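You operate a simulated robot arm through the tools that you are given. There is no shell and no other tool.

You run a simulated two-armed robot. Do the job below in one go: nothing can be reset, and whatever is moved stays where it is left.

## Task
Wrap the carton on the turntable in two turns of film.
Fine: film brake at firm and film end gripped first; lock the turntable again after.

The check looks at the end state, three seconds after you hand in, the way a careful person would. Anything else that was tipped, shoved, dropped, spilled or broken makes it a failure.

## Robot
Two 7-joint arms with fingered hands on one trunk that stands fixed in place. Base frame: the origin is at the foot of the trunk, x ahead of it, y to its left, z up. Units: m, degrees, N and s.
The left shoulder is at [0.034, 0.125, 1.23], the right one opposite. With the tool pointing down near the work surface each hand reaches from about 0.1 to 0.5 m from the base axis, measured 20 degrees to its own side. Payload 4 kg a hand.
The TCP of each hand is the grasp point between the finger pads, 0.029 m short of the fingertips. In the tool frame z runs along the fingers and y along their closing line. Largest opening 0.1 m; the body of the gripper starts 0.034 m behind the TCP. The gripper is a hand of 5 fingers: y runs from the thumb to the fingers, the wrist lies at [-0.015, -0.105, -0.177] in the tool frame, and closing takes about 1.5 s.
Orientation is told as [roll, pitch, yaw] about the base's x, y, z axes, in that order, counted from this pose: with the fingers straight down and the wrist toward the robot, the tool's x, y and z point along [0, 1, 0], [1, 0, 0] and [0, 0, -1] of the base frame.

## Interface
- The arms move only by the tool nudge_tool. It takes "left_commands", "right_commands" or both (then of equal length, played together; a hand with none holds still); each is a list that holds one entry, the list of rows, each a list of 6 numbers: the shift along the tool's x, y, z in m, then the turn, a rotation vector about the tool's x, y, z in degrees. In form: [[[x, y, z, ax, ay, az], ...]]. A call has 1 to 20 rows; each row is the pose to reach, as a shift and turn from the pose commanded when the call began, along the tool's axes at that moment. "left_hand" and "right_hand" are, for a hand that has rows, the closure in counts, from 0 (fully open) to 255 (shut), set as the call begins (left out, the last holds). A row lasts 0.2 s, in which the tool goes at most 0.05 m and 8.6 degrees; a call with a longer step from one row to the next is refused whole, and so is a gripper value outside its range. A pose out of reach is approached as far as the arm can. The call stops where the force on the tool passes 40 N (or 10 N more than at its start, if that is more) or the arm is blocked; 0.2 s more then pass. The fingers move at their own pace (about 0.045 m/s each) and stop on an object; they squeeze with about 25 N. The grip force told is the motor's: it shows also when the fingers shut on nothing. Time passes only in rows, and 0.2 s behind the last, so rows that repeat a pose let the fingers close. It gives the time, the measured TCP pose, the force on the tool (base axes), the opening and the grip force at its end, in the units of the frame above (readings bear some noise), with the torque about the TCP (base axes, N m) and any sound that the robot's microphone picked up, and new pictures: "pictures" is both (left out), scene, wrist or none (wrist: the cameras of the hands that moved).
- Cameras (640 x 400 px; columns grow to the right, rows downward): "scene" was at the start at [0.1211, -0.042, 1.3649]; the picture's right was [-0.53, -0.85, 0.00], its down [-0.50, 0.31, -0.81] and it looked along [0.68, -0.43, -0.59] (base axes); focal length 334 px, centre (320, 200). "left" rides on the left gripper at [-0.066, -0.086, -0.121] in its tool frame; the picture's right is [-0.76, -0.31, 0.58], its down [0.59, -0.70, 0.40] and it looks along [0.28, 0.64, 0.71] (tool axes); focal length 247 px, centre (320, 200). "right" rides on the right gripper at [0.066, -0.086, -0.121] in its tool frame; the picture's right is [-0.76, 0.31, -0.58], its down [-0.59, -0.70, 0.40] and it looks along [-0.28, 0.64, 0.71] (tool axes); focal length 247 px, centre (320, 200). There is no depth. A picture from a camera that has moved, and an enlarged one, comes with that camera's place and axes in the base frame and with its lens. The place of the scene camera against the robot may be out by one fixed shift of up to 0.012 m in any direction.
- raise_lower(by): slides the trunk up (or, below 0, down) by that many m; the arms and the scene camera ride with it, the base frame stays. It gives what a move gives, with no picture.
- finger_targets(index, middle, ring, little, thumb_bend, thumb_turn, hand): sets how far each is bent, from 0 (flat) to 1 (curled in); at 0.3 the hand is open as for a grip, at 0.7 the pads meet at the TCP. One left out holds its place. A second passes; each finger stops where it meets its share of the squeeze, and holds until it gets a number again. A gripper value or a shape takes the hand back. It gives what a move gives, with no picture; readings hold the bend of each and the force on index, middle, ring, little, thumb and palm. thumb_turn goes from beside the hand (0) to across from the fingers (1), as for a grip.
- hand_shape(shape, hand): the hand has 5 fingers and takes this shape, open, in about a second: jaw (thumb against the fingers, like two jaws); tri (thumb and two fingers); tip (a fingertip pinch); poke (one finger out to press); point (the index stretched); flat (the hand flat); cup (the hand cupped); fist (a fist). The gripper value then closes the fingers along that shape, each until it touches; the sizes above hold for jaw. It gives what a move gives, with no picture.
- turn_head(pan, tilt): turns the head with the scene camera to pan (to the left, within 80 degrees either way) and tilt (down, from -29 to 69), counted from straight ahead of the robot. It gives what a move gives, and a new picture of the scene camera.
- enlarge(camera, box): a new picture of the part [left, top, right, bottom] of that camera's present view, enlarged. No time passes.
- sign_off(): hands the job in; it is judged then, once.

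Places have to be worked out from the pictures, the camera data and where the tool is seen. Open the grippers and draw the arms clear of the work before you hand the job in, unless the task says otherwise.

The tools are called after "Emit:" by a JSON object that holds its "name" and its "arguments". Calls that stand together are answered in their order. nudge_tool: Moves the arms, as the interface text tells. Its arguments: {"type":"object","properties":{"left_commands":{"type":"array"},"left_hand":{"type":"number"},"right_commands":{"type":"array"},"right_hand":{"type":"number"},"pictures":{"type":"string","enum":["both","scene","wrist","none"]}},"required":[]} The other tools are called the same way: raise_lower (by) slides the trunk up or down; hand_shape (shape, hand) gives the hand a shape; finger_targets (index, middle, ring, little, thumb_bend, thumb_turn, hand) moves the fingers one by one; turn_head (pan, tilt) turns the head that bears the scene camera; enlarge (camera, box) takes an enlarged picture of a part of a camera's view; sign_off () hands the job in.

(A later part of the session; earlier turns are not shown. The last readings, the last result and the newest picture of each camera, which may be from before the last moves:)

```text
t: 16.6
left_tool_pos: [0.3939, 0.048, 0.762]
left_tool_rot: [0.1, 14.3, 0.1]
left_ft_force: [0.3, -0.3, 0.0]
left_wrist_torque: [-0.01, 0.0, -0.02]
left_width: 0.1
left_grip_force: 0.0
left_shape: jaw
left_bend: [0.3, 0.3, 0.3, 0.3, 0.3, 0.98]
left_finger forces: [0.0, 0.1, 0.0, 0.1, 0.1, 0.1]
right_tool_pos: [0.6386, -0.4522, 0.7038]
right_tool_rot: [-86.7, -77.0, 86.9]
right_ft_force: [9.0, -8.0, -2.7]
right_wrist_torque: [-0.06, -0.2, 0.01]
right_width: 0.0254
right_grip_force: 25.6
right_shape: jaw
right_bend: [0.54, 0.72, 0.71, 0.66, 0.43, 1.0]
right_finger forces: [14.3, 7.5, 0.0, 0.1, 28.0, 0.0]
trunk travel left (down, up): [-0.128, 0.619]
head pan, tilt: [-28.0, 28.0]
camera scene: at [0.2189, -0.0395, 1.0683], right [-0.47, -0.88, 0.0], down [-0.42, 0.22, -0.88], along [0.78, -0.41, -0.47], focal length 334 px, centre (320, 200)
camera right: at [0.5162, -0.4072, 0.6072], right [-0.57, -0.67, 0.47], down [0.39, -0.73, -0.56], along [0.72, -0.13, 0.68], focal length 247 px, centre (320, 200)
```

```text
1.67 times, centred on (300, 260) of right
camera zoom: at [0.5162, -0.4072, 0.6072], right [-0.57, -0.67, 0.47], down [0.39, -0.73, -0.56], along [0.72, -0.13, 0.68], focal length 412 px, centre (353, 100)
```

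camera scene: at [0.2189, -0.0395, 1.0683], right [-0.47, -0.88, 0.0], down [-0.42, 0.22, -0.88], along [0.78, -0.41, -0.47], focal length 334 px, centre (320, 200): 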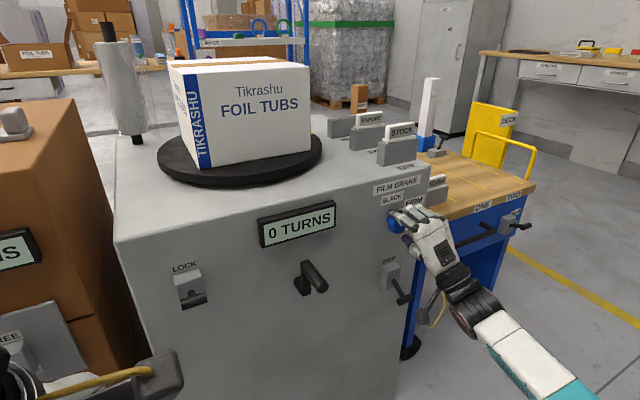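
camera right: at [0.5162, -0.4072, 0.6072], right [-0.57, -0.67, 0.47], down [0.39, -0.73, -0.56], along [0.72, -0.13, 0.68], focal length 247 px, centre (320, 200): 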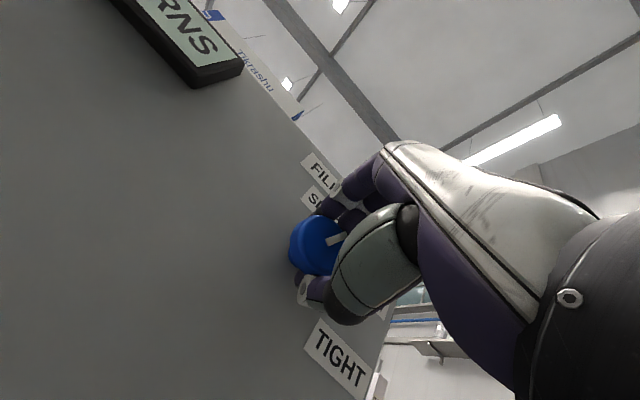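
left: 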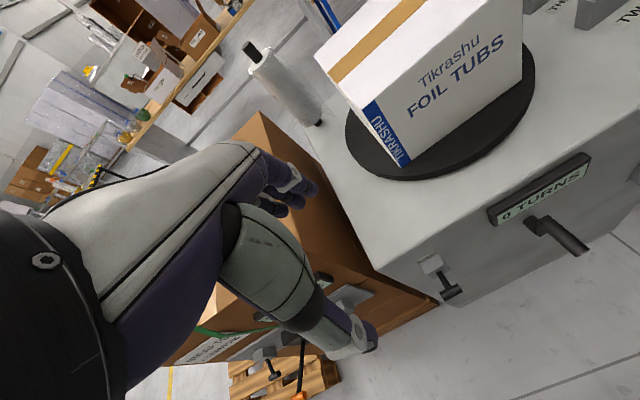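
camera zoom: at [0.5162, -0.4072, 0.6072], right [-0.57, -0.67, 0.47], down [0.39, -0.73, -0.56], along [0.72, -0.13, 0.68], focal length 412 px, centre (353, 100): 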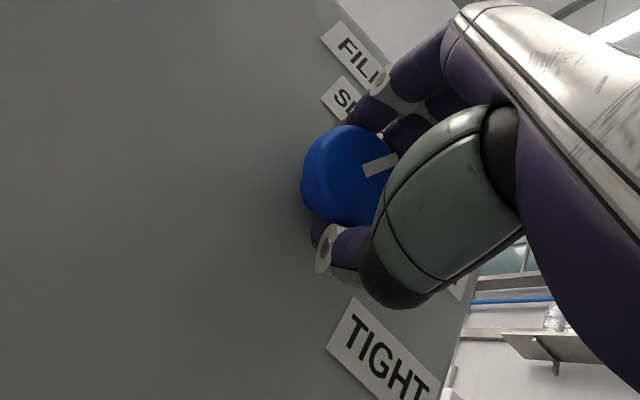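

The knob turns with the hand, since the marker stays fixed in the hand view. I'll rotate another 30° so the pointer reaches FIRM at about 62° in total.

Emit:
{"name": "nudge_tool", "arguments": {"right_commands": [[[0, 0, 0.0, 0, 0, 6], [0, 0, 0, 0, 0, 12], [0, 0, 0, 0, 0, 18], [0, 0, 0, 0, 0, 24], [0, 0, 0, 0, 0, 30], [0, 0, 0, 0, 0, 30]]], "right_hand": 255}}

Emit:
{"name": "enlarge", "arguments": {"camera": "scene", "box": [360, 170, 460, 270]}}

Emit:
{"name": "enlarge", "arguments": {"camera": "right", "box": [180, 140, 420, 380]}}

```text
t: 18.0
left_tool_pos: [0.3944, 0.0465, 0.762]
left_tool_rot: [0.3, 14.3, 0.2]
left_ft_force: [0.7, 0.9, 0.6]
left_wrist_torque: [-0.03, 0.03, 0.01]
left_width: 0.0999
left_grip_force: 0.2
left_shape: jaw
left_bend: [0.3, 0.3, 0.3, 0.3, 0.3, 0.98]
left_finger forces: [0.1, 0.0, 0.0, 0.1, 0.1, 0.0]
right_tool_pos: [0.6392, -0.4518, 0.704]
right_tool_rot: [87.4, -72.8, -87.4]
right_ft_force: [11.8, -11.7, -8.6]
right_wrist_torque: [-0.05, -0.23, -0.1]
right_width: 0.0252
right_grip_force: 25.3
right_shape: jaw
right_bend: [0.54, 0.66, 0.71, 0.66, 0.43, 1.0]
right_finger forces: [13.0, 8.8, 0.0, 0.0, 29.7, 0.0]
trunk travel left (down, up): [-0.128, 0.619]
head pan, tilt: [-28.0, 28.0]
camera scene: at [0.2195, -0.04, 1.0682], right [-0.47, -0.88, 0.0], down [-0.42, 0.22, -0.88], along [0.78, -0.41, -0.47], focal length 334 px, centre (320, 200)
camera right: at [0.5166, -0.3646, 0.6423], right [-0.58, -0.81, 0.08], down [0.39, -0.35, -0.85], along [0.72, -0.46, 0.52], focal length 247 px, centre (320, 200)
```

scene: 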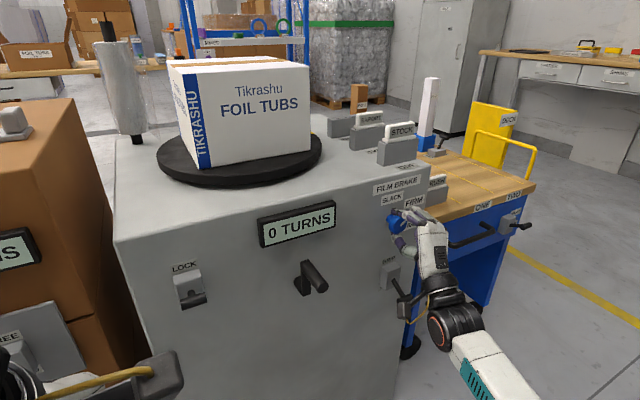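
right: 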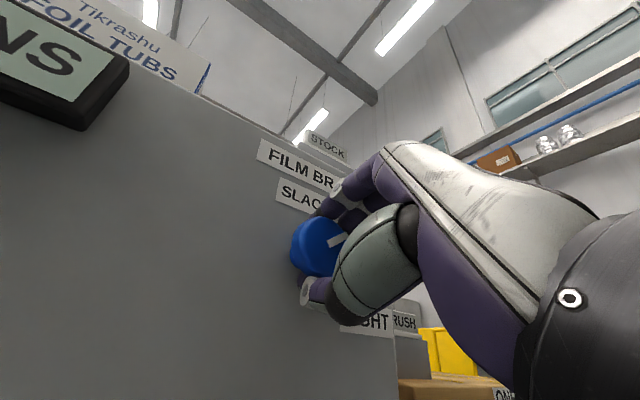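

```text
4.00 times, centred on (410, 220) of scene
camera zoom: at [0.2195, -0.04, 1.0682], right [-0.47, -0.88, 0.0], down [-0.42, 0.22, -0.88], along [0.78, -0.41, -0.47], focal length 1334 px, centre (-40, 120)
```

zoom: 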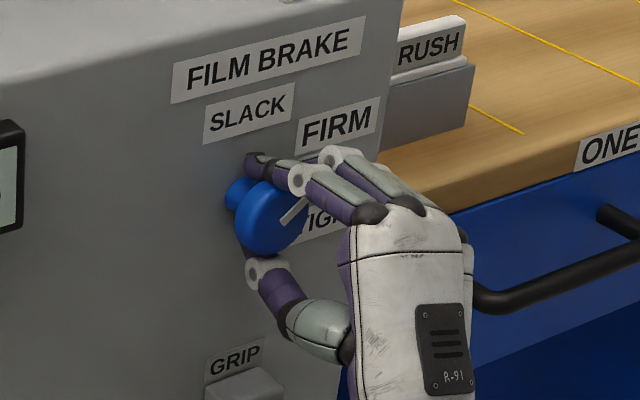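

```text
1.67 times, centred on (300, 260) of right
camera zoom: at [0.5166, -0.3646, 0.6423], right [-0.58, -0.81, 0.08], down [0.39, -0.35, -0.85], along [0.72, -0.46, 0.52], focal length 412 px, centre (353, 100)
```

zoom: 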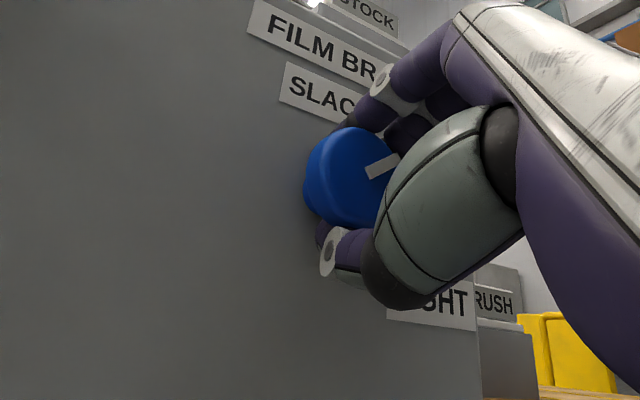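

The pointer now looks to be toward FIRM. I'll open the hand and back straight off to check it.

Emit:
{"name": "nudge_tool", "arguments": {"right_commands": [[[0, 0, 0.0, 0, 0, 0], [0, 0, 0, 0, 0, 0], [0, 0, 0, 0, 0, 0], [0, 0, 0, 0, 0, 0], [0, 0, 0, 0, 0, 0], [0, 0, 0, 0, 0, 0], [0, 0, -0.03, 0, 0, 0], [0, 0, -0.06, 0, 0, 0], [0, 0, -0.1, 0, 0, 0], [0, -0.04, -0.13, 0, 0, 0], [0, -0.08, -0.15, 0, 0, 0]]], "right_hand": 0}}

Emit:
{"name": "enlarge", "arguments": {"camera": "scene", "box": [360, 170, 440, 250]}}

Emit:
{"name": "enlarge", "arguments": {"camera": "right", "box": [180, 100, 420, 340]}}

```text
t: 20.4
left_tool_pos: [0.3934, 0.0484, 0.7626]
left_tool_rot: [0.1, 14.3, 0.0]
left_ft_force: [-0.1, 1.0, 0.3]
left_wrist_torque: [0.02, 0.01, -0.03]
left_width: 0.0998
left_grip_force: 0.0
left_shape: jaw
left_bend: [0.3, 0.3, 0.3, 0.3, 0.3, 0.98]
left_finger forces: [0.0, 0.1, 0.1, 0.0, 0.1, 0.0]
right_tool_pos: [0.4871, -0.4261, 0.628]
right_tool_rot: [88.0, -73.0, -88.1]
right_ft_force: [0.9, -0.3, -0.2]
right_wrist_torque: [0.0, -0.01, -0.03]
right_width: 0.0999
right_grip_force: 0.1
right_shape: jaw
right_bend: [0.3, 0.3, 0.3, 0.3, 0.3, 0.98]
right_finger forces: [0.0, 0.0, 0.0, 0.1, 0.0, 0.0]
trunk travel left (down, up): [-0.128, 0.619]
head pan, tilt: [-28.0, 28.0]
camera scene: at [0.218, -0.0387, 1.0686], right [-0.47, -0.88, 0.0], down [-0.41, 0.22, -0.88], along [0.78, -0.41, -0.47], focal length 334 px, centre (320, 200)
camera right: at [0.366, -0.3403, 0.5676], right [-0.58, -0.81, 0.08], down [0.39, -0.36, -0.85], along [0.72, -0.46, 0.52], focal length 247 px, centre (320, 200)
```

scene: 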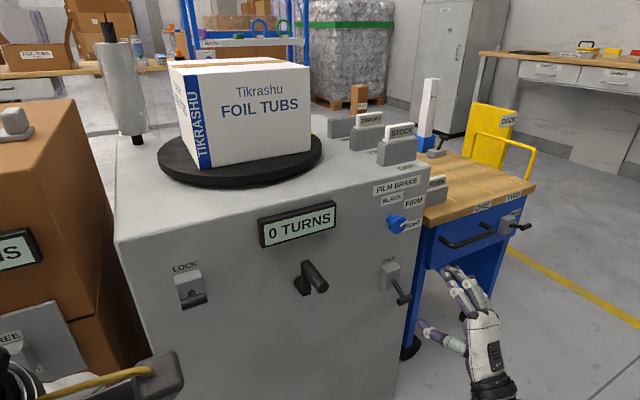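
right: 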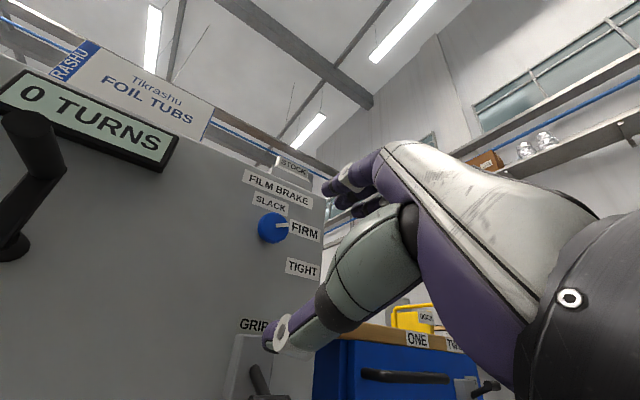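

```text
5.00 times, centred on (400, 210) of scene
camera zoom: at [0.218, -0.0387, 1.0686], right [-0.47, -0.88, 0.0], down [-0.41, 0.22, -0.88], along [0.78, -0.41, -0.47], focal length 1668 px, centre (-80, 150)
```

zoom: 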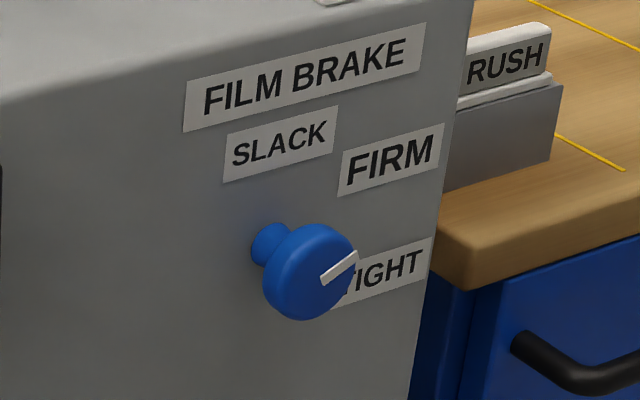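

```text
1.67 times, centred on (300, 220) of right
camera zoom: at [0.366, -0.3403, 0.5676], right [-0.58, -0.81, 0.08], down [0.39, -0.36, -0.85], along [0.72, -0.46, 0.52], focal length 412 px, centre (353, 167)
```

zoom: 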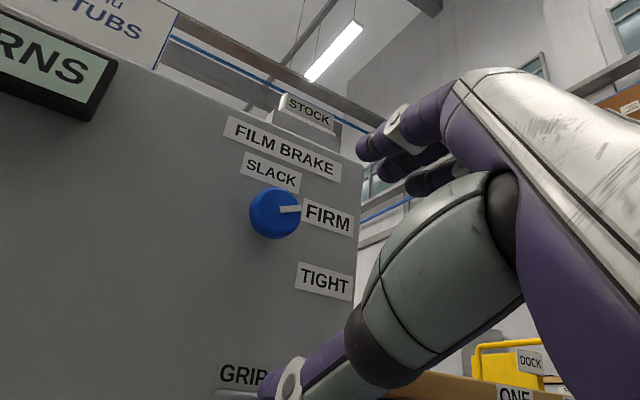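

The pointer now points at FIRM. Next is the GRIP lever, which is down and has to be flipped up, so I'll set a single-finger poke shape and look at it in the cameras.

Emit:
{"name": "hand_shape", "arguments": {"shape": "poke", "hand": "right"}}

Emit:
{"name": "enlarge", "arguments": {"camera": "scene", "box": [360, 220, 540, 400]}}

Emit:
{"name": "enlarge", "arguments": {"camera": "right", "box": [0, 0, 640, 400]}}

```text
t: 21.3
left_tool_pos: [0.392, 0.0484, 0.7633]
left_tool_rot: [0.1, 14.1, 0.0]
left_ft_force: [-0.2, 0.5, 0.6]
left_wrist_torque: [0.0, 0.02, 0.01]
left_width: 0.1001
left_grip_force: 0.1
left_shape: jaw
left_bend: [0.3, 0.3, 0.3, 0.3, 0.3, 0.98]
left_finger forces: [0.1, 0.0, 0.1, 0.0, 0.0, 0.1]
right_tool_pos: [0.488, -0.4279, 0.631]
right_tool_rot: [88.0, -73.0, -88.2]
right_ft_force: [-0.5, 0.1, 0.0]
right_wrist_torque: [0.0, 0.01, -0.02]
right_width: 0.0003
right_grip_force: 0.1
right_shape: poke
right_bend: [0.7, 0.7, 0.99, 0.99, 1.0, 1.0]
right_finger forces: [0.0, 0.0, 0.0, 0.0, 0.0, 0.0]
trunk travel left (down, up): [-0.128, 0.619]
head pan, tilt: [-28.0, 28.0]
```

```text
2.22 times, centred on (450, 310) of scene
camera zoom: at [0.218, -0.0387, 1.0686], right [-0.47, -0.88, 0.0], down [-0.41, 0.22, -0.88], along [0.78, -0.41, -0.47], focal length 741 px, centre (31, -44)
```

zoom: 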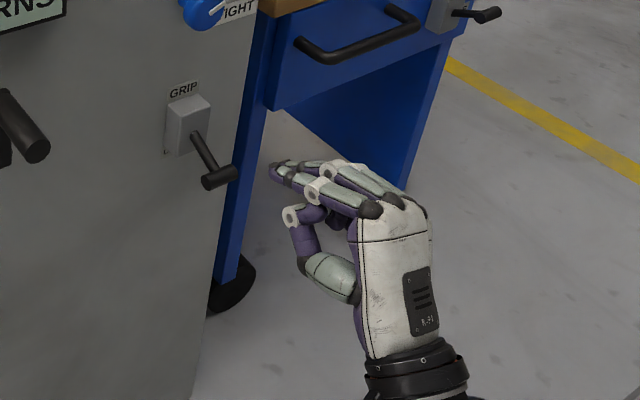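

```text
1.00 times, centred on (320, 200) of right (not enlarged: the box is as wide or as high as the picture)
camera zoom: at [0.3666, -0.3404, 0.5682], right [-0.58, -0.81, 0.08], down [0.39, -0.36, -0.85], along [0.72, -0.46, 0.52], focal length 247 px, centre (320, 200)
```

zoom: 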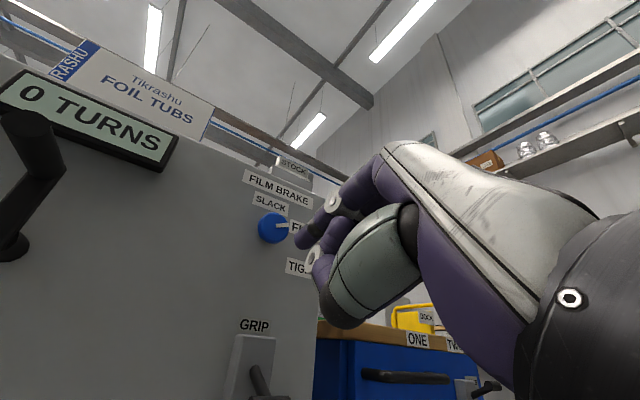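

In the poke shape, index and middle reach out together about 29 mm past the TCP. I'll square the hand (fingers forward, knuckles up) and drop it below the level of the GRIP bar, still 10 cm away from it.

Emit:
{"name": "nudge_tool", "arguments": {"right_commands": [[[-0.015, -0.028, 0.002, 0, 0, -4], [-0.03, -0.056, 0.004, 0, 0, -8], [-0.045, -0.084, 0.006, 0, 0, -12], [-0.06, -0.112, 0.008, 0, 0, -17], [-0.0756, -0.139, 0.01, 0, 0, -17]]]}}

Emit:
{"name": "enlarge", "arguments": {"camera": "scene", "box": [360, 220, 540, 400]}}

```text
t: 22.5
left_tool_pos: [0.3923, 0.0495, 0.7641]
left_tool_rot: [0.0, 14.2, 0.0]
left_ft_force: [0.6, 0.5, 0.3]
left_wrist_torque: [-0.01, -0.01, -0.04]
left_width: 0.1001
left_grip_force: 0.0
left_shape: jaw
left_bend: [0.3, 0.3, 0.3, 0.3, 0.3, 0.98]
left_finger forces: [0.0, 0.0, 0.1, 0.0, 0.0, 0.1]
right_tool_pos: [0.4955, -0.4586, 0.4787]
right_tool_rot: [-3.2, -89.5, 3.2]
right_ft_force: [1.4, 0.0, -0.7]
right_wrist_torque: [0.0, 0.01, 0.0]
right_width: 0.0
right_grip_force: 0.2
right_shape: poke
right_bend: [0.7, 0.7, 0.99, 0.99, 1.0, 1.0]
right_finger forces: [0.0, 0.0, 0.0, 0.0, 0.0, 0.1]
trunk travel left (down, up): [-0.128, 0.619]
head pan, tilt: [-28.0, 28.0]
camera scene: at [0.218, -0.0387, 1.0686], right [-0.47, -0.88, 0.0], down [-0.41, 0.22, -0.88], along [0.78, -0.41, -0.47], focal length 334 px, centre (320, 200)
camera right: at [0.3732, -0.3929, 0.3927], right [-0.57, -0.76, 0.31], down [0.39, -0.59, -0.71], along [0.72, -0.28, 0.64], focal length 247 px, centre (320, 200)
```

scene: 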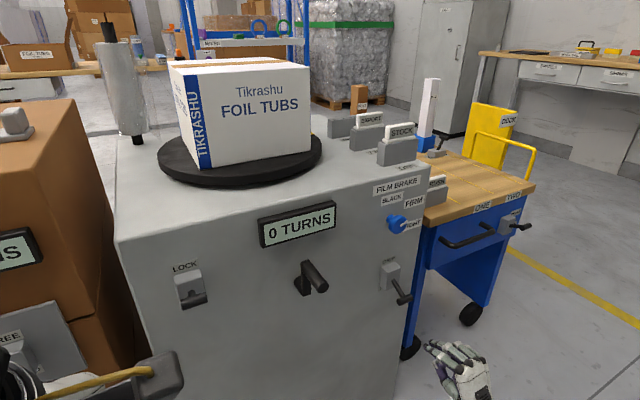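
right: 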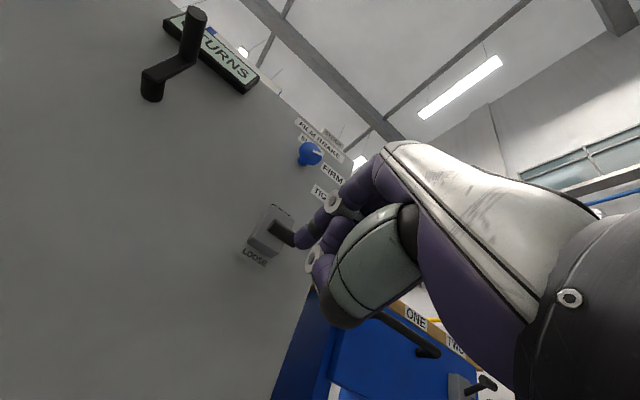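

```text
2.22 times, centred on (450, 310) of scene
camera zoom: at [0.218, -0.0387, 1.0686], right [-0.47, -0.88, 0.0], down [-0.41, 0.22, -0.88], along [0.78, -0.41, -0.47], focal length 741 px, centre (31, -44)
```

zoom: 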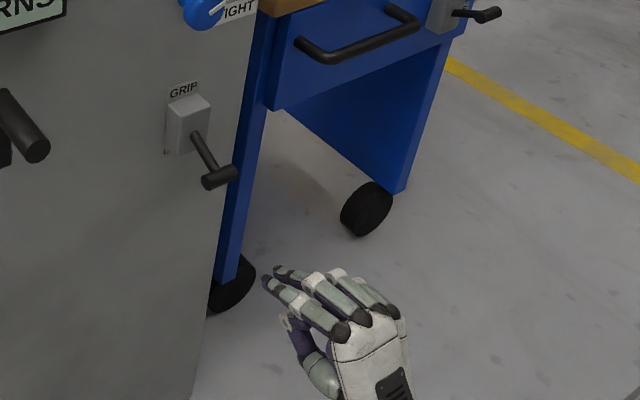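

The lower label reads LOOSE, so GRIP is up. The bar appears where predicted, and I'll slide the fingertips forward beneath it.

Emit:
{"name": "nudge_tool", "arguments": {"right_commands": [[[0, 0, 0.03, 0, 0, 0], [0, 0, 0.06, 0, 0, 0], [0, 0, 0.08, 0, 0, 0], [0, 0, 0.096, 0, 0, 0]]]}}

Emit:
{"name": "enlarge", "arguments": {"camera": "scene", "box": [340, 230, 480, 370]}}

Emit:
{"name": "enlarge", "arguments": {"camera": "right", "box": [180, 100, 420, 340]}}

```text
t: 23.5
left_tool_pos: [0.3932, 0.0474, 0.763]
left_tool_rot: [0.1, 14.2, 0.1]
left_ft_force: [-0.5, -0.1, 0.0]
left_wrist_torque: [0.01, 0.0, 0.01]
left_width: 0.1
left_grip_force: 0.0
left_shape: jaw
left_bend: [0.3, 0.3, 0.3, 0.3, 0.3, 0.98]
left_finger forces: [0.0, 0.0, 0.0, 0.0, 0.1, 0.0]
right_tool_pos: [0.5794, -0.4473, 0.4973]
right_tool_rot: [0.3, -89.3, -0.1]
right_ft_force: [-1.0, 0.2, -0.7]
right_wrist_torque: [0.0, 0.02, 0.02]
right_width: 0.0
right_grip_force: 0.1
right_shape: poke
right_bend: [0.7, 0.7, 0.99, 0.99, 1.0, 1.0]
right_finger forces: [0.0, 0.0, 0.0, 0.0, 0.0, 0.1]
right hand out of reach, approached as far as the arm can: row 2, 3, 4
trunk travel left (down, up): [-0.128, 0.619]
head pan, tilt: [-28.0, 28.0]
camera scene: at [0.2182, -0.0387, 1.0686], right [-0.47, -0.88, 0.0], down [-0.41, 0.22, -0.88], along [0.78, -0.41, -0.47], focal length 334 px, centre (320, 200)
camera right: at [0.4578, -0.3824, 0.4141], right [-0.57, -0.76, 0.31], down [0.39, -0.59, -0.71], along [0.72, -0.28, 0.63], focal length 247 px, centre (320, 200)
```

scene: 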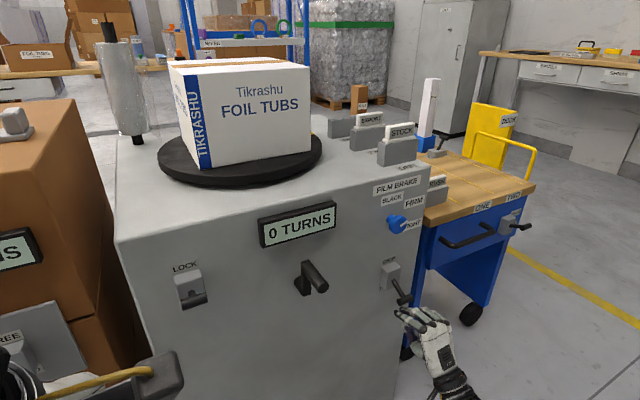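
right: 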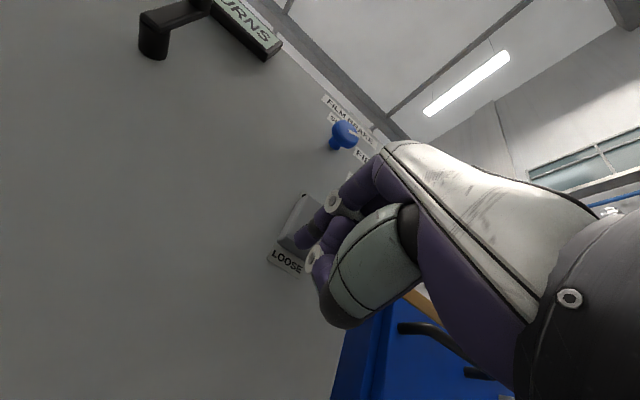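

```text
2.86 times, centred on (410, 300) of scene
camera zoom: at [0.2182, -0.0387, 1.0686], right [-0.47, -0.88, 0.0], down [-0.41, 0.22, -0.88], along [0.78, -0.41, -0.47], focal length 953 px, centre (63, -86)
```

zoom: 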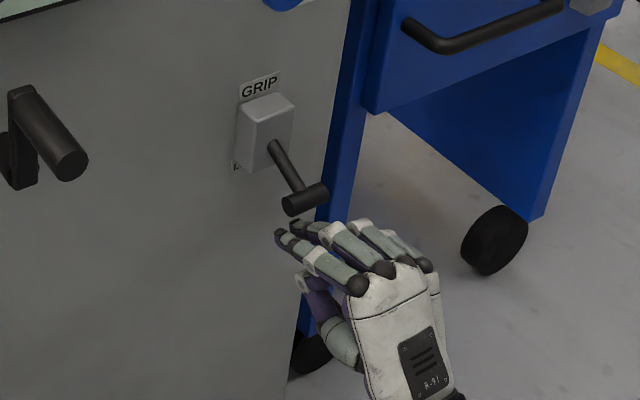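

```text
1.67 times, centred on (300, 220) of right
camera zoom: at [0.4578, -0.3824, 0.4141], right [-0.57, -0.76, 0.31], down [0.39, -0.59, -0.71], along [0.72, -0.28, 0.63], focal length 412 px, centre (353, 167)
```

zoom: 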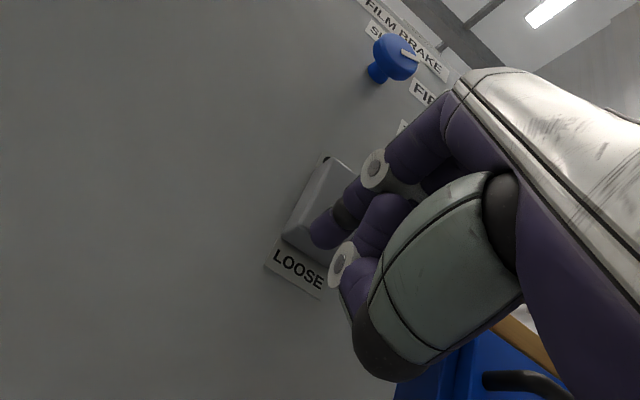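

The arm is at full stretch here at (0.579, −0.447, 0.497). I'll back off and lower the trunk a further 0.12 m to get more reach.

Emit:
{"name": "nudge_tool", "arguments": {"right_commands": [[[0, 0, -0.03, 0, 0, 0], [0, 0, -0.06, 0, 0, 0], [0, 0, -0.1, 0, 0, 0], [0, 0, -0.14, 0, 0, 0]]], "pictures": "none"}}

Emit:
{"name": "raise_lower", "arguments": {"by": -0.12}}

Emit:
{"name": "turn_head", "arguments": {"pan": -32, "tilt": 25}}

```text
t: 24.5
left_tool_pos: [0.3942, 0.0489, 0.7634]
left_tool_rot: [0.0, 14.2, 0.2]
left_ft_force: [-0.3, -1.1, 0.7]
left_wrist_torque: [0.0, 0.02, 0.03]
left_width: 0.0999
left_grip_force: 0.1
left_shape: jaw
left_bend: [0.3, 0.3, 0.3, 0.3, 0.3, 0.98]
left_finger forces: [0.1, 0.0, 0.1, 0.0, 0.1, 0.1]
right_tool_pos: [0.4407, -0.449, 0.4989]
right_tool_rot: [0.8, -89.5, -0.8]
right_ft_force: [1.1, 0.8, 0.5]
right_wrist_torque: [-0.03, -0.01, -0.01]
right_width: 0.0
right_grip_force: 0.0
right_shape: poke
right_bend: [0.7, 0.7, 0.99, 0.99, 1.0, 1.0]
right_finger forces: [0.0, 0.1, 0.0, 0.0, 0.0, 0.1]
trunk travel left (down, up): [-0.128, 0.619]
head pan, tilt: [-28.0, 28.0]
```

```text
t: 26.0
left_tool_pos: [0.4084, 0.0479, 0.5957]
left_tool_rot: [0.2, 23.9, 0.1]
left_ft_force: [0.2, 0.2, 0.3]
left_wrist_torque: [-0.02, 0.0, 0.02]
left_width: 0.1
left_grip_force: 0.2
left_shape: jaw
left_bend: [0.3, 0.3, 0.3, 0.3, 0.3, 0.98]
left_finger forces: [0.0, 0.0, 0.0, 0.0, 0.0, 0.0]
right_tool_pos: [0.4394, -0.4485, 0.3791]
right_tool_rot: [1.7, -89.5, -1.6]
right_ft_force: [0.5, -0.1, 0.6]
right_wrist_torque: [0.01, 0.05, -0.02]
right_width: 0.0
right_grip_force: 0.1
right_shape: poke
right_bend: [0.7, 0.7, 0.99, 0.99, 1.0, 1.0]
right_finger forces: [0.0, 0.0, 0.0, 0.0, 0.0, 0.0]
trunk travel left (down, up): [-0.008, 0.739]
head pan, tilt: [-28.0, 28.0]
```

```text
t: 26.6
left_tool_pos: [0.409, 0.047, 0.5957]
left_tool_rot: [0.2, 23.9, 0.1]
left_ft_force: [-0.2, -0.3, 0.4]
left_wrist_torque: [0.02, 0.02, 0.04]
left_width: 0.1
left_grip_force: 0.1
left_shape: jaw
left_bend: [0.3, 0.3, 0.3, 0.3, 0.3, 0.98]
left_finger forces: [0.0, 0.1, 0.0, 0.0, 0.0, 0.0]
right_tool_pos: [0.4387, -0.4485, 0.3785]
right_tool_rot: [2.5, -89.4, -2.6]
right_ft_force: [-0.4, -0.4, 0.5]
right_wrist_torque: [-0.01, 0.02, -0.02]
right_width: 0.0
right_grip_force: 0.1
right_shape: poke
right_bend: [0.7, 0.7, 0.99, 0.99, 1.0, 1.0]
right_finger forces: [0.0, 0.0, 0.1, 0.1, 0.0, 0.0]
trunk travel left (down, up): [-0.008, 0.739]
head pan, tilt: [-32.0, 25.0]
camera scene: at [0.2727, -0.0446, 0.9451], right [-0.53, -0.85, 0.0], down [-0.36, 0.22, -0.91], along [0.77, -0.48, -0.42], focal length 334 px, centre (320, 200)
```

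scene: 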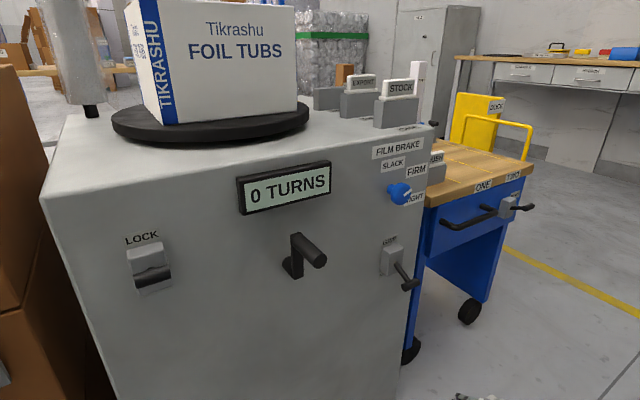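

The trunk is down. I'll bring the right hand up to just below bar height, then forward under the bar.

Emit:
{"name": "nudge_tool", "arguments": {"right_commands": [[[-0.004, 0.035, 0.01, 0, 0, 0], [-0.008, 0.07, 0.03, 0, 0, 0], [-0.0115, 0.098, 0.06, 0, 0, 0], [-0.0115, 0.098, 0.1, 0, 0, 0], [-0.0115, 0.098, 0.13, 0, 0, 0], [-0.0115, 0.098, 0.154, 0, 0, 0]]]}}

Emit:
{"name": "enlarge", "arguments": {"camera": "scene", "box": [340, 220, 460, 340]}}

Emit:
{"name": "enlarge", "arguments": {"camera": "right", "box": [180, 100, 420, 340]}}

```text
t: 28.0
left_tool_pos: [0.4075, 0.0477, 0.5944]
left_tool_rot: [0.2, 24.0, 0.1]
left_ft_force: [-0.3, -0.7, -0.6]
left_wrist_torque: [0.0, 0.01, -0.02]
left_width: 0.0999
left_grip_force: 0.0
left_shape: jaw
left_bend: [0.3, 0.3, 0.3, 0.3, 0.3, 0.98]
left_finger forces: [0.1, 0.0, 0.0, 0.0, 0.0, 0.1]
right_tool_pos: [0.5948, -0.4599, 0.4757]
right_tool_rot: [1.0, -89.4, -1.0]
right_ft_force: [0.0, 0.4, -0.4]
right_wrist_torque: [-0.05, 0.01, -0.04]
right_width: 0.0001
right_grip_force: 0.1
right_shape: poke
right_bend: [0.7, 0.7, 0.99, 0.99, 1.0, 1.0]
right_finger forces: [0.0, 0.0, 0.0, 0.0, 0.0, 0.1]
trunk travel left (down, up): [-0.008, 0.739]
head pan, tilt: [-32.0, 25.0]
camera scene: at [0.2714, -0.0445, 0.9451], right [-0.53, -0.85, 0.0], down [-0.36, 0.22, -0.91], along [0.77, -0.48, -0.42], focal length 334 px, centre (320, 200)
camera right: at [0.4734, -0.395, 0.3918], right [-0.57, -0.76, 0.31], down [0.39, -0.59, -0.71], along [0.72, -0.28, 0.63], focal length 247 px, centre (320, 200)
```

scene: 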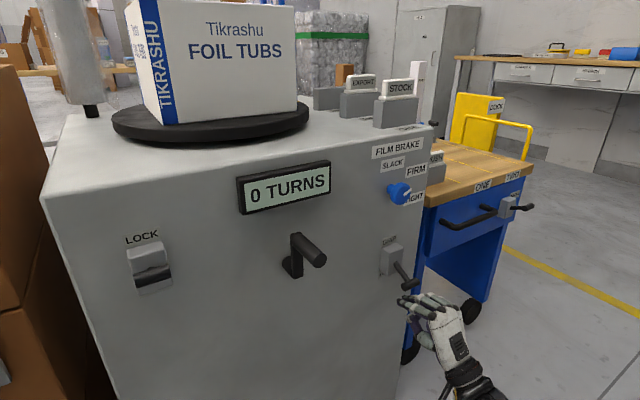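
right: 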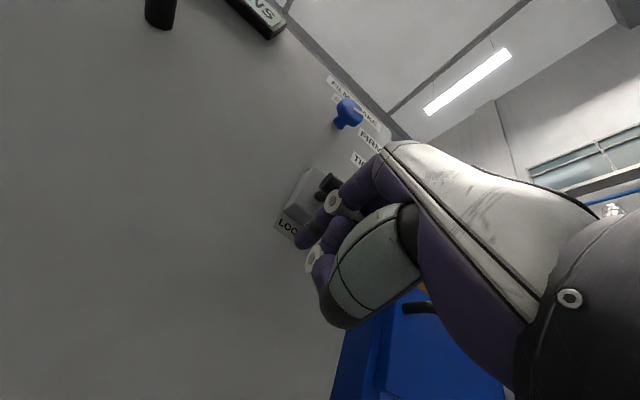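

```text
3.33 times, centred on (400, 280) of scene
camera zoom: at [0.2714, -0.0445, 0.9451], right [-0.53, -0.85, 0.0], down [-0.36, 0.22, -0.91], along [0.77, -0.48, -0.42], focal length 1112 px, centre (53, -67)
```

zoom: 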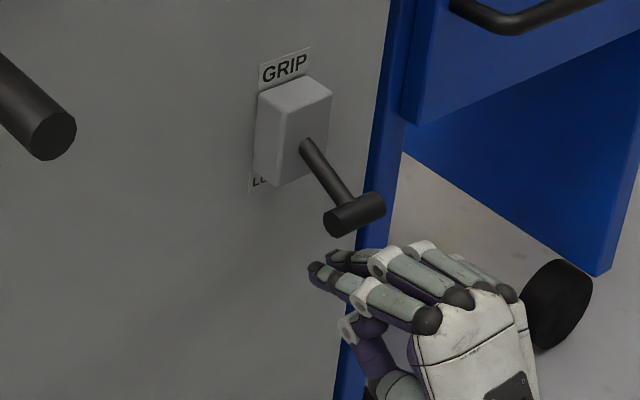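

```text
1.67 times, centred on (300, 220) of right
camera zoom: at [0.4734, -0.395, 0.3918], right [-0.57, -0.76, 0.31], down [0.39, -0.59, -0.71], along [0.72, -0.28, 0.63], focal length 412 px, centre (353, 167)
```

zoom: 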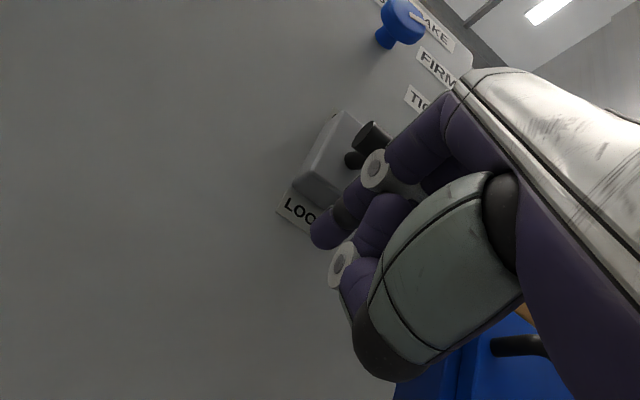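

The fingertips are just under the bar. I'll shift 5 mm right so they straddle the stem, and push the lever up about 7 cm while easing back.

Emit:
{"name": "nudge_tool", "arguments": {"right_commands": [[[-0.005, 0.01, -0.003, 0, 0, 0], [-0.005, 0.02, -0.004, 0, 0, 0], [-0.005, 0.03, -0.005, 0, 0, 0], [-0.005, 0.04, -0.007, 0, 0, 0], [-0.005, 0.05, -0.009, 0, 0, 0], [-0.005, 0.06, -0.01, 0, 0, 0], [-0.005, 0.07, -0.01, 0, 0, 0]]]}}

Emit:
{"name": "enlarge", "arguments": {"camera": "scene", "box": [340, 200, 460, 320]}}

Emit:
{"name": "enlarge", "arguments": {"camera": "right", "box": [180, 100, 420, 340]}}

```text
t: 29.6
left_tool_pos: [0.409, 0.0481, 0.5952]
left_tool_rot: [0.2, 24.0, 0.2]
left_ft_force: [-0.6, -0.1, 0.6]
left_wrist_torque: [-0.01, -0.03, 0.0]
left_width: 0.0999
left_grip_force: 0.0
left_shape: jaw
left_bend: [0.3, 0.3, 0.3, 0.3, 0.3, 0.98]
left_finger forces: [0.0, 0.0, 0.0, 0.0, 0.1, 0.0]
right_tool_pos: [0.5858, -0.466, 0.5444]
right_tool_rot: [3.3, -89.4, -3.3]
right_ft_force: [0.1, 0.8, -1.0]
right_wrist_torque: [0.0, 0.03, 0.03]
right_width: 0.0
right_grip_force: 0.1
right_shape: poke
right_bend: [0.7, 0.7, 0.99, 0.99, 1.0, 1.0]
right_finger forces: [0.0, 0.1, 0.0, 0.0, 0.0, 0.0]
trunk travel left (down, up): [-0.008, 0.739]
head pan, tilt: [-32.0, 25.0]
camera scene: at [0.2725, -0.0448, 0.9451], right [-0.53, -0.85, 0.0], down [-0.36, 0.22, -0.91], along [0.77, -0.48, -0.42], focal length 334 px, centre (320, 200)
camera right: at [0.4627, -0.4008, 0.4603], right [-0.57, -0.76, 0.31], down [0.39, -0.59, -0.71], along [0.72, -0.28, 0.63], focal length 247 px, centre (320, 200)
```

scene: 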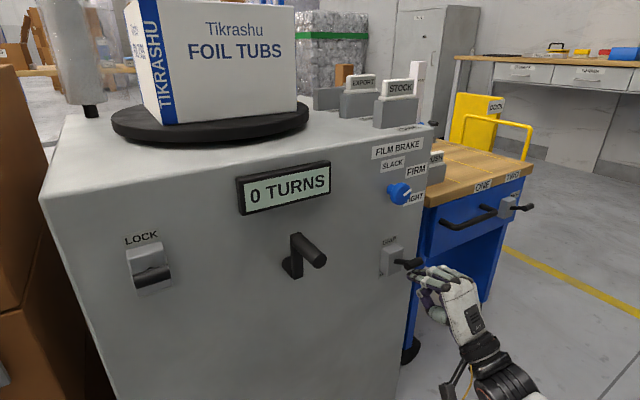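
right: 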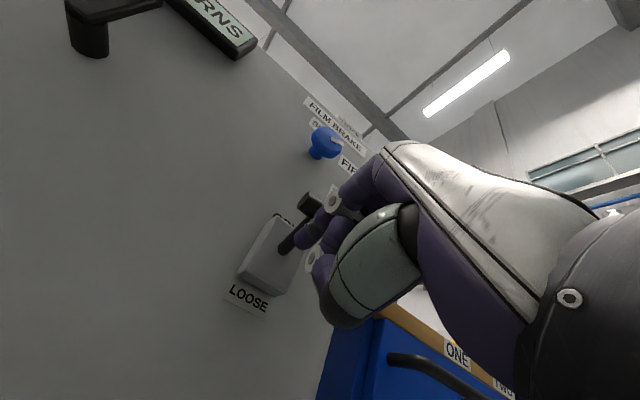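

```text
3.33 times, centred on (400, 260) of scene
camera zoom: at [0.2725, -0.0448, 0.9451], right [-0.53, -0.85, 0.0], down [-0.36, 0.22, -0.91], along [0.77, -0.48, -0.42], focal length 1112 px, centre (53, 0)
```

zoom: 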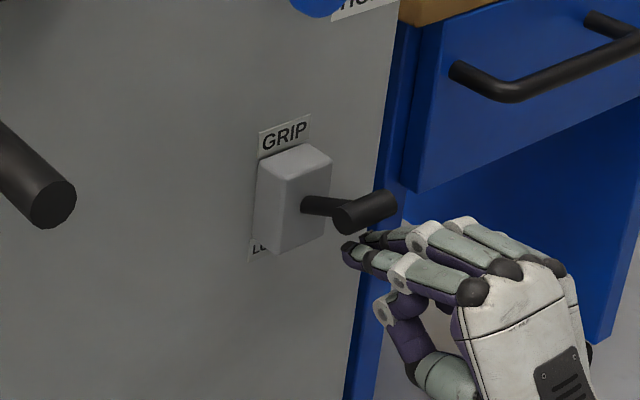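

```text
1.67 times, centred on (300, 220) of right
camera zoom: at [0.4627, -0.4008, 0.4603], right [-0.57, -0.76, 0.31], down [0.39, -0.59, -0.71], along [0.72, -0.28, 0.63], focal length 412 px, centre (353, 167)
```

zoom: 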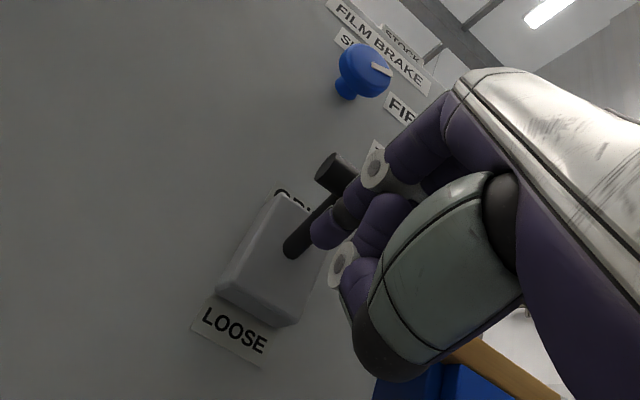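

The lever is now about horizontal and following the fingers. I'll push up another 5.5 cm to the GRIP stop.

Emit:
{"name": "nudge_tool", "arguments": {"right_commands": [[[0, 0.01, 0, 0, 0, 0], [0, 0.02, 0, 0, 0, 0], [0, 0.03, 0, 0, 0, 0], [0, 0.04, 0.0, 0, 0, 0], [0, 0.05, 0.0, 0, 0, 0], [0, 0.056, 0.0, 0, 0, 0]]]}}

Emit:
{"name": "enlarge", "arguments": {"camera": "scene", "box": [340, 180, 460, 300]}}

Emit:
{"name": "enlarge", "arguments": {"camera": "right", "box": [180, 100, 420, 340]}}

```text
t: 30.7
left_tool_pos: [0.409, 0.0469, 0.5936]
left_tool_rot: [0.3, 24.0, 0.1]
left_ft_force: [0.5, 0.8, -0.5]
left_wrist_torque: [-0.01, -0.01, 0.03]
left_width: 0.0998
left_grip_force: 0.1
left_shape: jaw
left_bend: [0.3, 0.3, 0.3, 0.3, 0.3, 0.98]
left_finger forces: [0.0, 0.0, 0.1, 0.0, 0.1, 0.0]
right_tool_pos: [0.582, -0.4661, 0.5667]
right_tool_rot: [12.3, -87.2, -12.6]
right_ft_force: [-27.0, -4.5, -29.8]
right_wrist_torque: [-0.04, 0.43, -0.2]
right_width: 0.0
right_grip_force: 0.1
right_shape: poke
right_bend: [0.72, 0.7, 0.99, 0.99, 1.0, 1.0]
right_finger forces: [25.1, 17.6, 0.1, 0.1, 0.0, 0.0]
trunk travel left (down, up): [-0.008, 0.739]
head pan, tilt: [-32.0, 25.0]
stopped in row 5 (right hand): the force on the tool passed its limit at 43 N (the readings are from after the stop); the commanded pose is now the measured one
camera scene: at [0.2731, -0.0465, 0.9446], right [-0.53, -0.85, 0.0], down [-0.36, 0.23, -0.91], along [0.77, -0.48, -0.42], focal length 334 px, centre (320, 200)
camera right: at [0.4589, -0.3996, 0.4869], right [-0.57, -0.76, 0.33], down [0.36, -0.58, -0.73], along [0.74, -0.29, 0.61], focal length 247 px, centre (320, 200)
```

scene: 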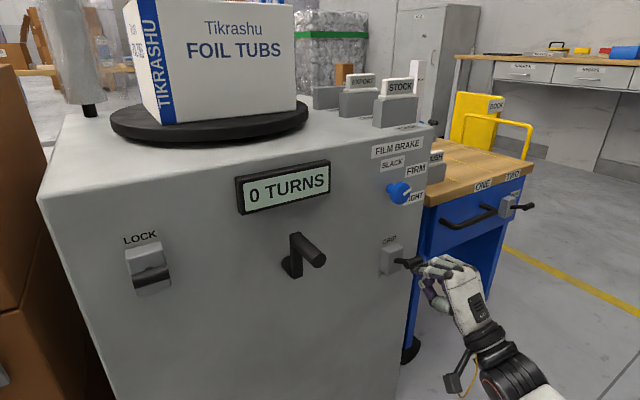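
right: 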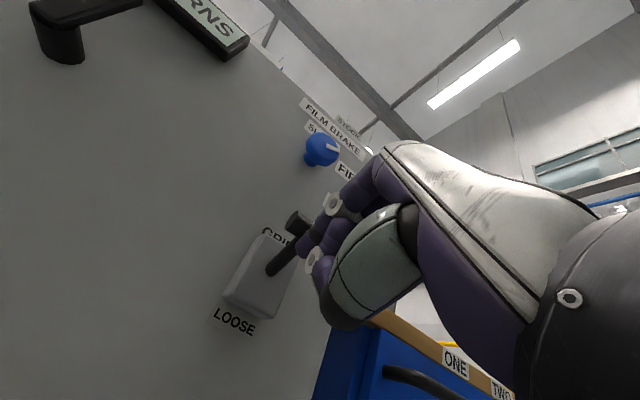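

```text
3.33 times, centred on (400, 240) of scene
camera zoom: at [0.2731, -0.0465, 0.9446], right [-0.53, -0.85, 0.0], down [-0.36, 0.23, -0.91], along [0.77, -0.48, -0.42], focal length 1112 px, centre (53, 67)
```

zoom: 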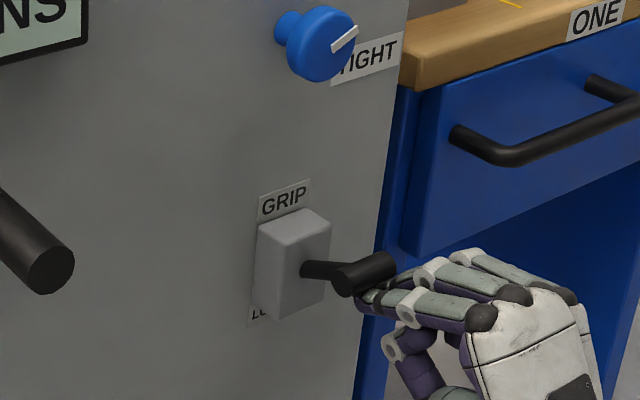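

```text
1.67 times, centred on (300, 220) of right
camera zoom: at [0.4589, -0.3996, 0.4869], right [-0.57, -0.76, 0.33], down [0.36, -0.58, -0.73], along [0.74, -0.29, 0.61], focal length 412 px, centre (353, 167)
```

zoom: 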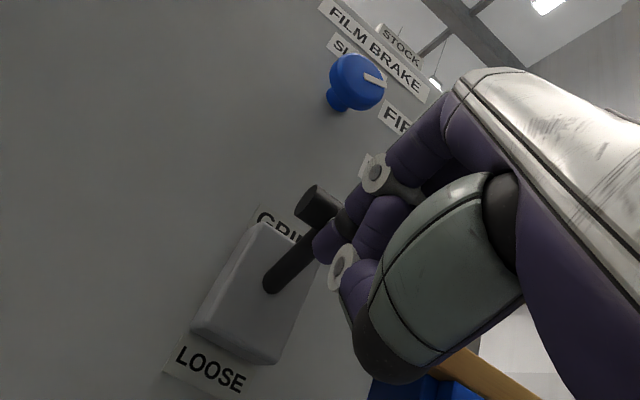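

The lever sits about 25° above horizontal, mirroring its starting angle below, so it has reached the GRIP stop. The 43 N was pressure against that stop. I'll drop the fingers off and back away.

Emit:
{"name": "nudge_tool", "arguments": {"right_commands": [[[0, -0.015, 0, 0, 0, 0], [0, -0.035, -0.01, 0, 0, 0], [0, -0.045, -0.04, 0, 0, 0], [0, -0.045, -0.08, 0, 0, 0], [0, -0.03, -0.11, 0, 0, 0]]]}}

Emit:
{"name": "enlarge", "arguments": {"camera": "scene", "box": [340, 200, 440, 300]}}

Emit:
{"name": "enlarge", "arguments": {"camera": "scene", "box": [40, 0, 340, 180]}}

```text
t: 31.9
left_tool_pos: [0.4074, 0.0484, 0.5959]
left_tool_rot: [0.2, 24.0, 0.1]
left_ft_force: [-0.1, -0.4, -0.3]
left_wrist_torque: [0.0, 0.01, 0.02]
left_width: 0.1003
left_grip_force: 0.0
left_shape: jaw
left_bend: [0.3, 0.3, 0.3, 0.3, 0.3, 0.98]
left_finger forces: [0.1, 0.0, 0.1, 0.0, 0.0, 0.1]
right_tool_pos: [0.4734, -0.4642, 0.5497]
right_tool_rot: [7.0, -88.6, -7.0]
right_ft_force: [0.7, -0.7, 0.3]
right_wrist_torque: [-0.01, -0.03, 0.04]
right_width: 0.0001
right_grip_force: 0.0
right_shape: poke
right_bend: [0.7, 0.7, 0.99, 0.99, 1.0, 1.0]
right_finger forces: [0.1, 0.1, 0.0, 0.0, 0.0, 0.0]
trunk travel left (down, up): [-0.008, 0.739]
head pan, tilt: [-32.0, 25.0]
camera scene: at [0.2726, -0.0446, 0.9451], right [-0.53, -0.85, 0.0], down [-0.36, 0.22, -0.91], along [0.77, -0.48, -0.42], focal length 334 px, centre (320, 200)
camera right: at [0.3512, -0.3982, 0.4681], right [-0.57, -0.76, 0.32], down [0.38, -0.59, -0.72], along [0.73, -0.29, 0.62], focal length 247 px, centre (320, 200)
```

scene: 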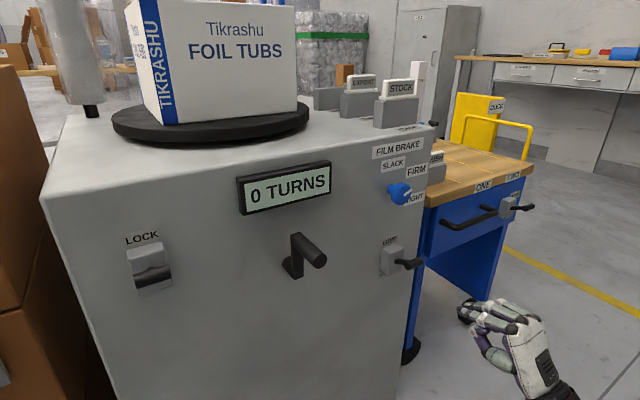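
right: 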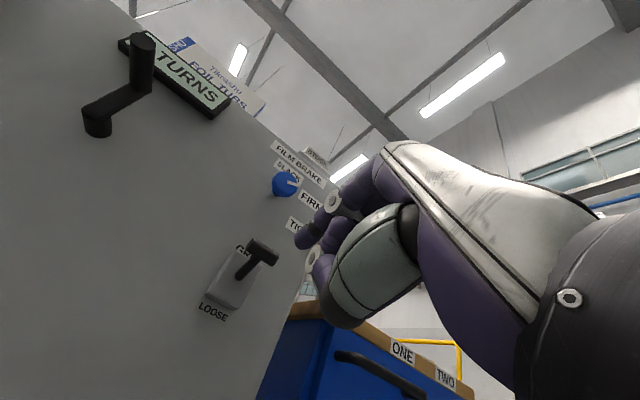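

```text
4.00 times, centred on (390, 250) of scene
camera zoom: at [0.2726, -0.0446, 0.9451], right [-0.53, -0.85, 0.0], down [-0.36, 0.22, -0.91], along [0.77, -0.48, -0.42], focal length 1334 px, centre (40, 0)
```

zoom: 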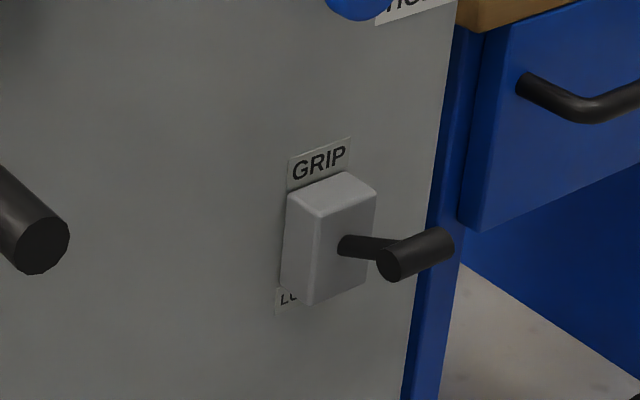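

```text
2.13 times, centred on (190, 90) of scene
camera zoom: at [0.2726, -0.0446, 0.9451], right [-0.53, -0.85, 0.0], down [-0.36, 0.22, -0.91], along [0.77, -0.48, -0.42], focal length 712 px, centre (597, 435)
```

zoom: 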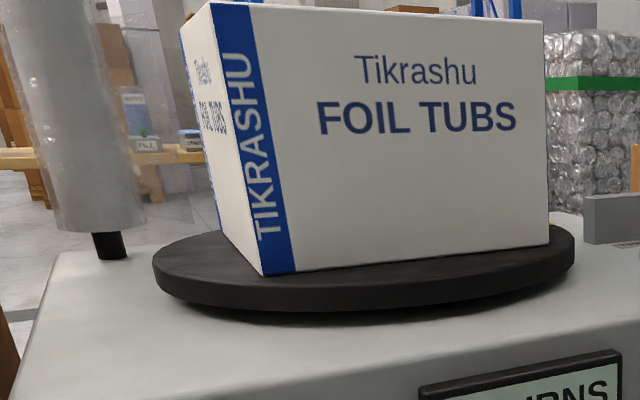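

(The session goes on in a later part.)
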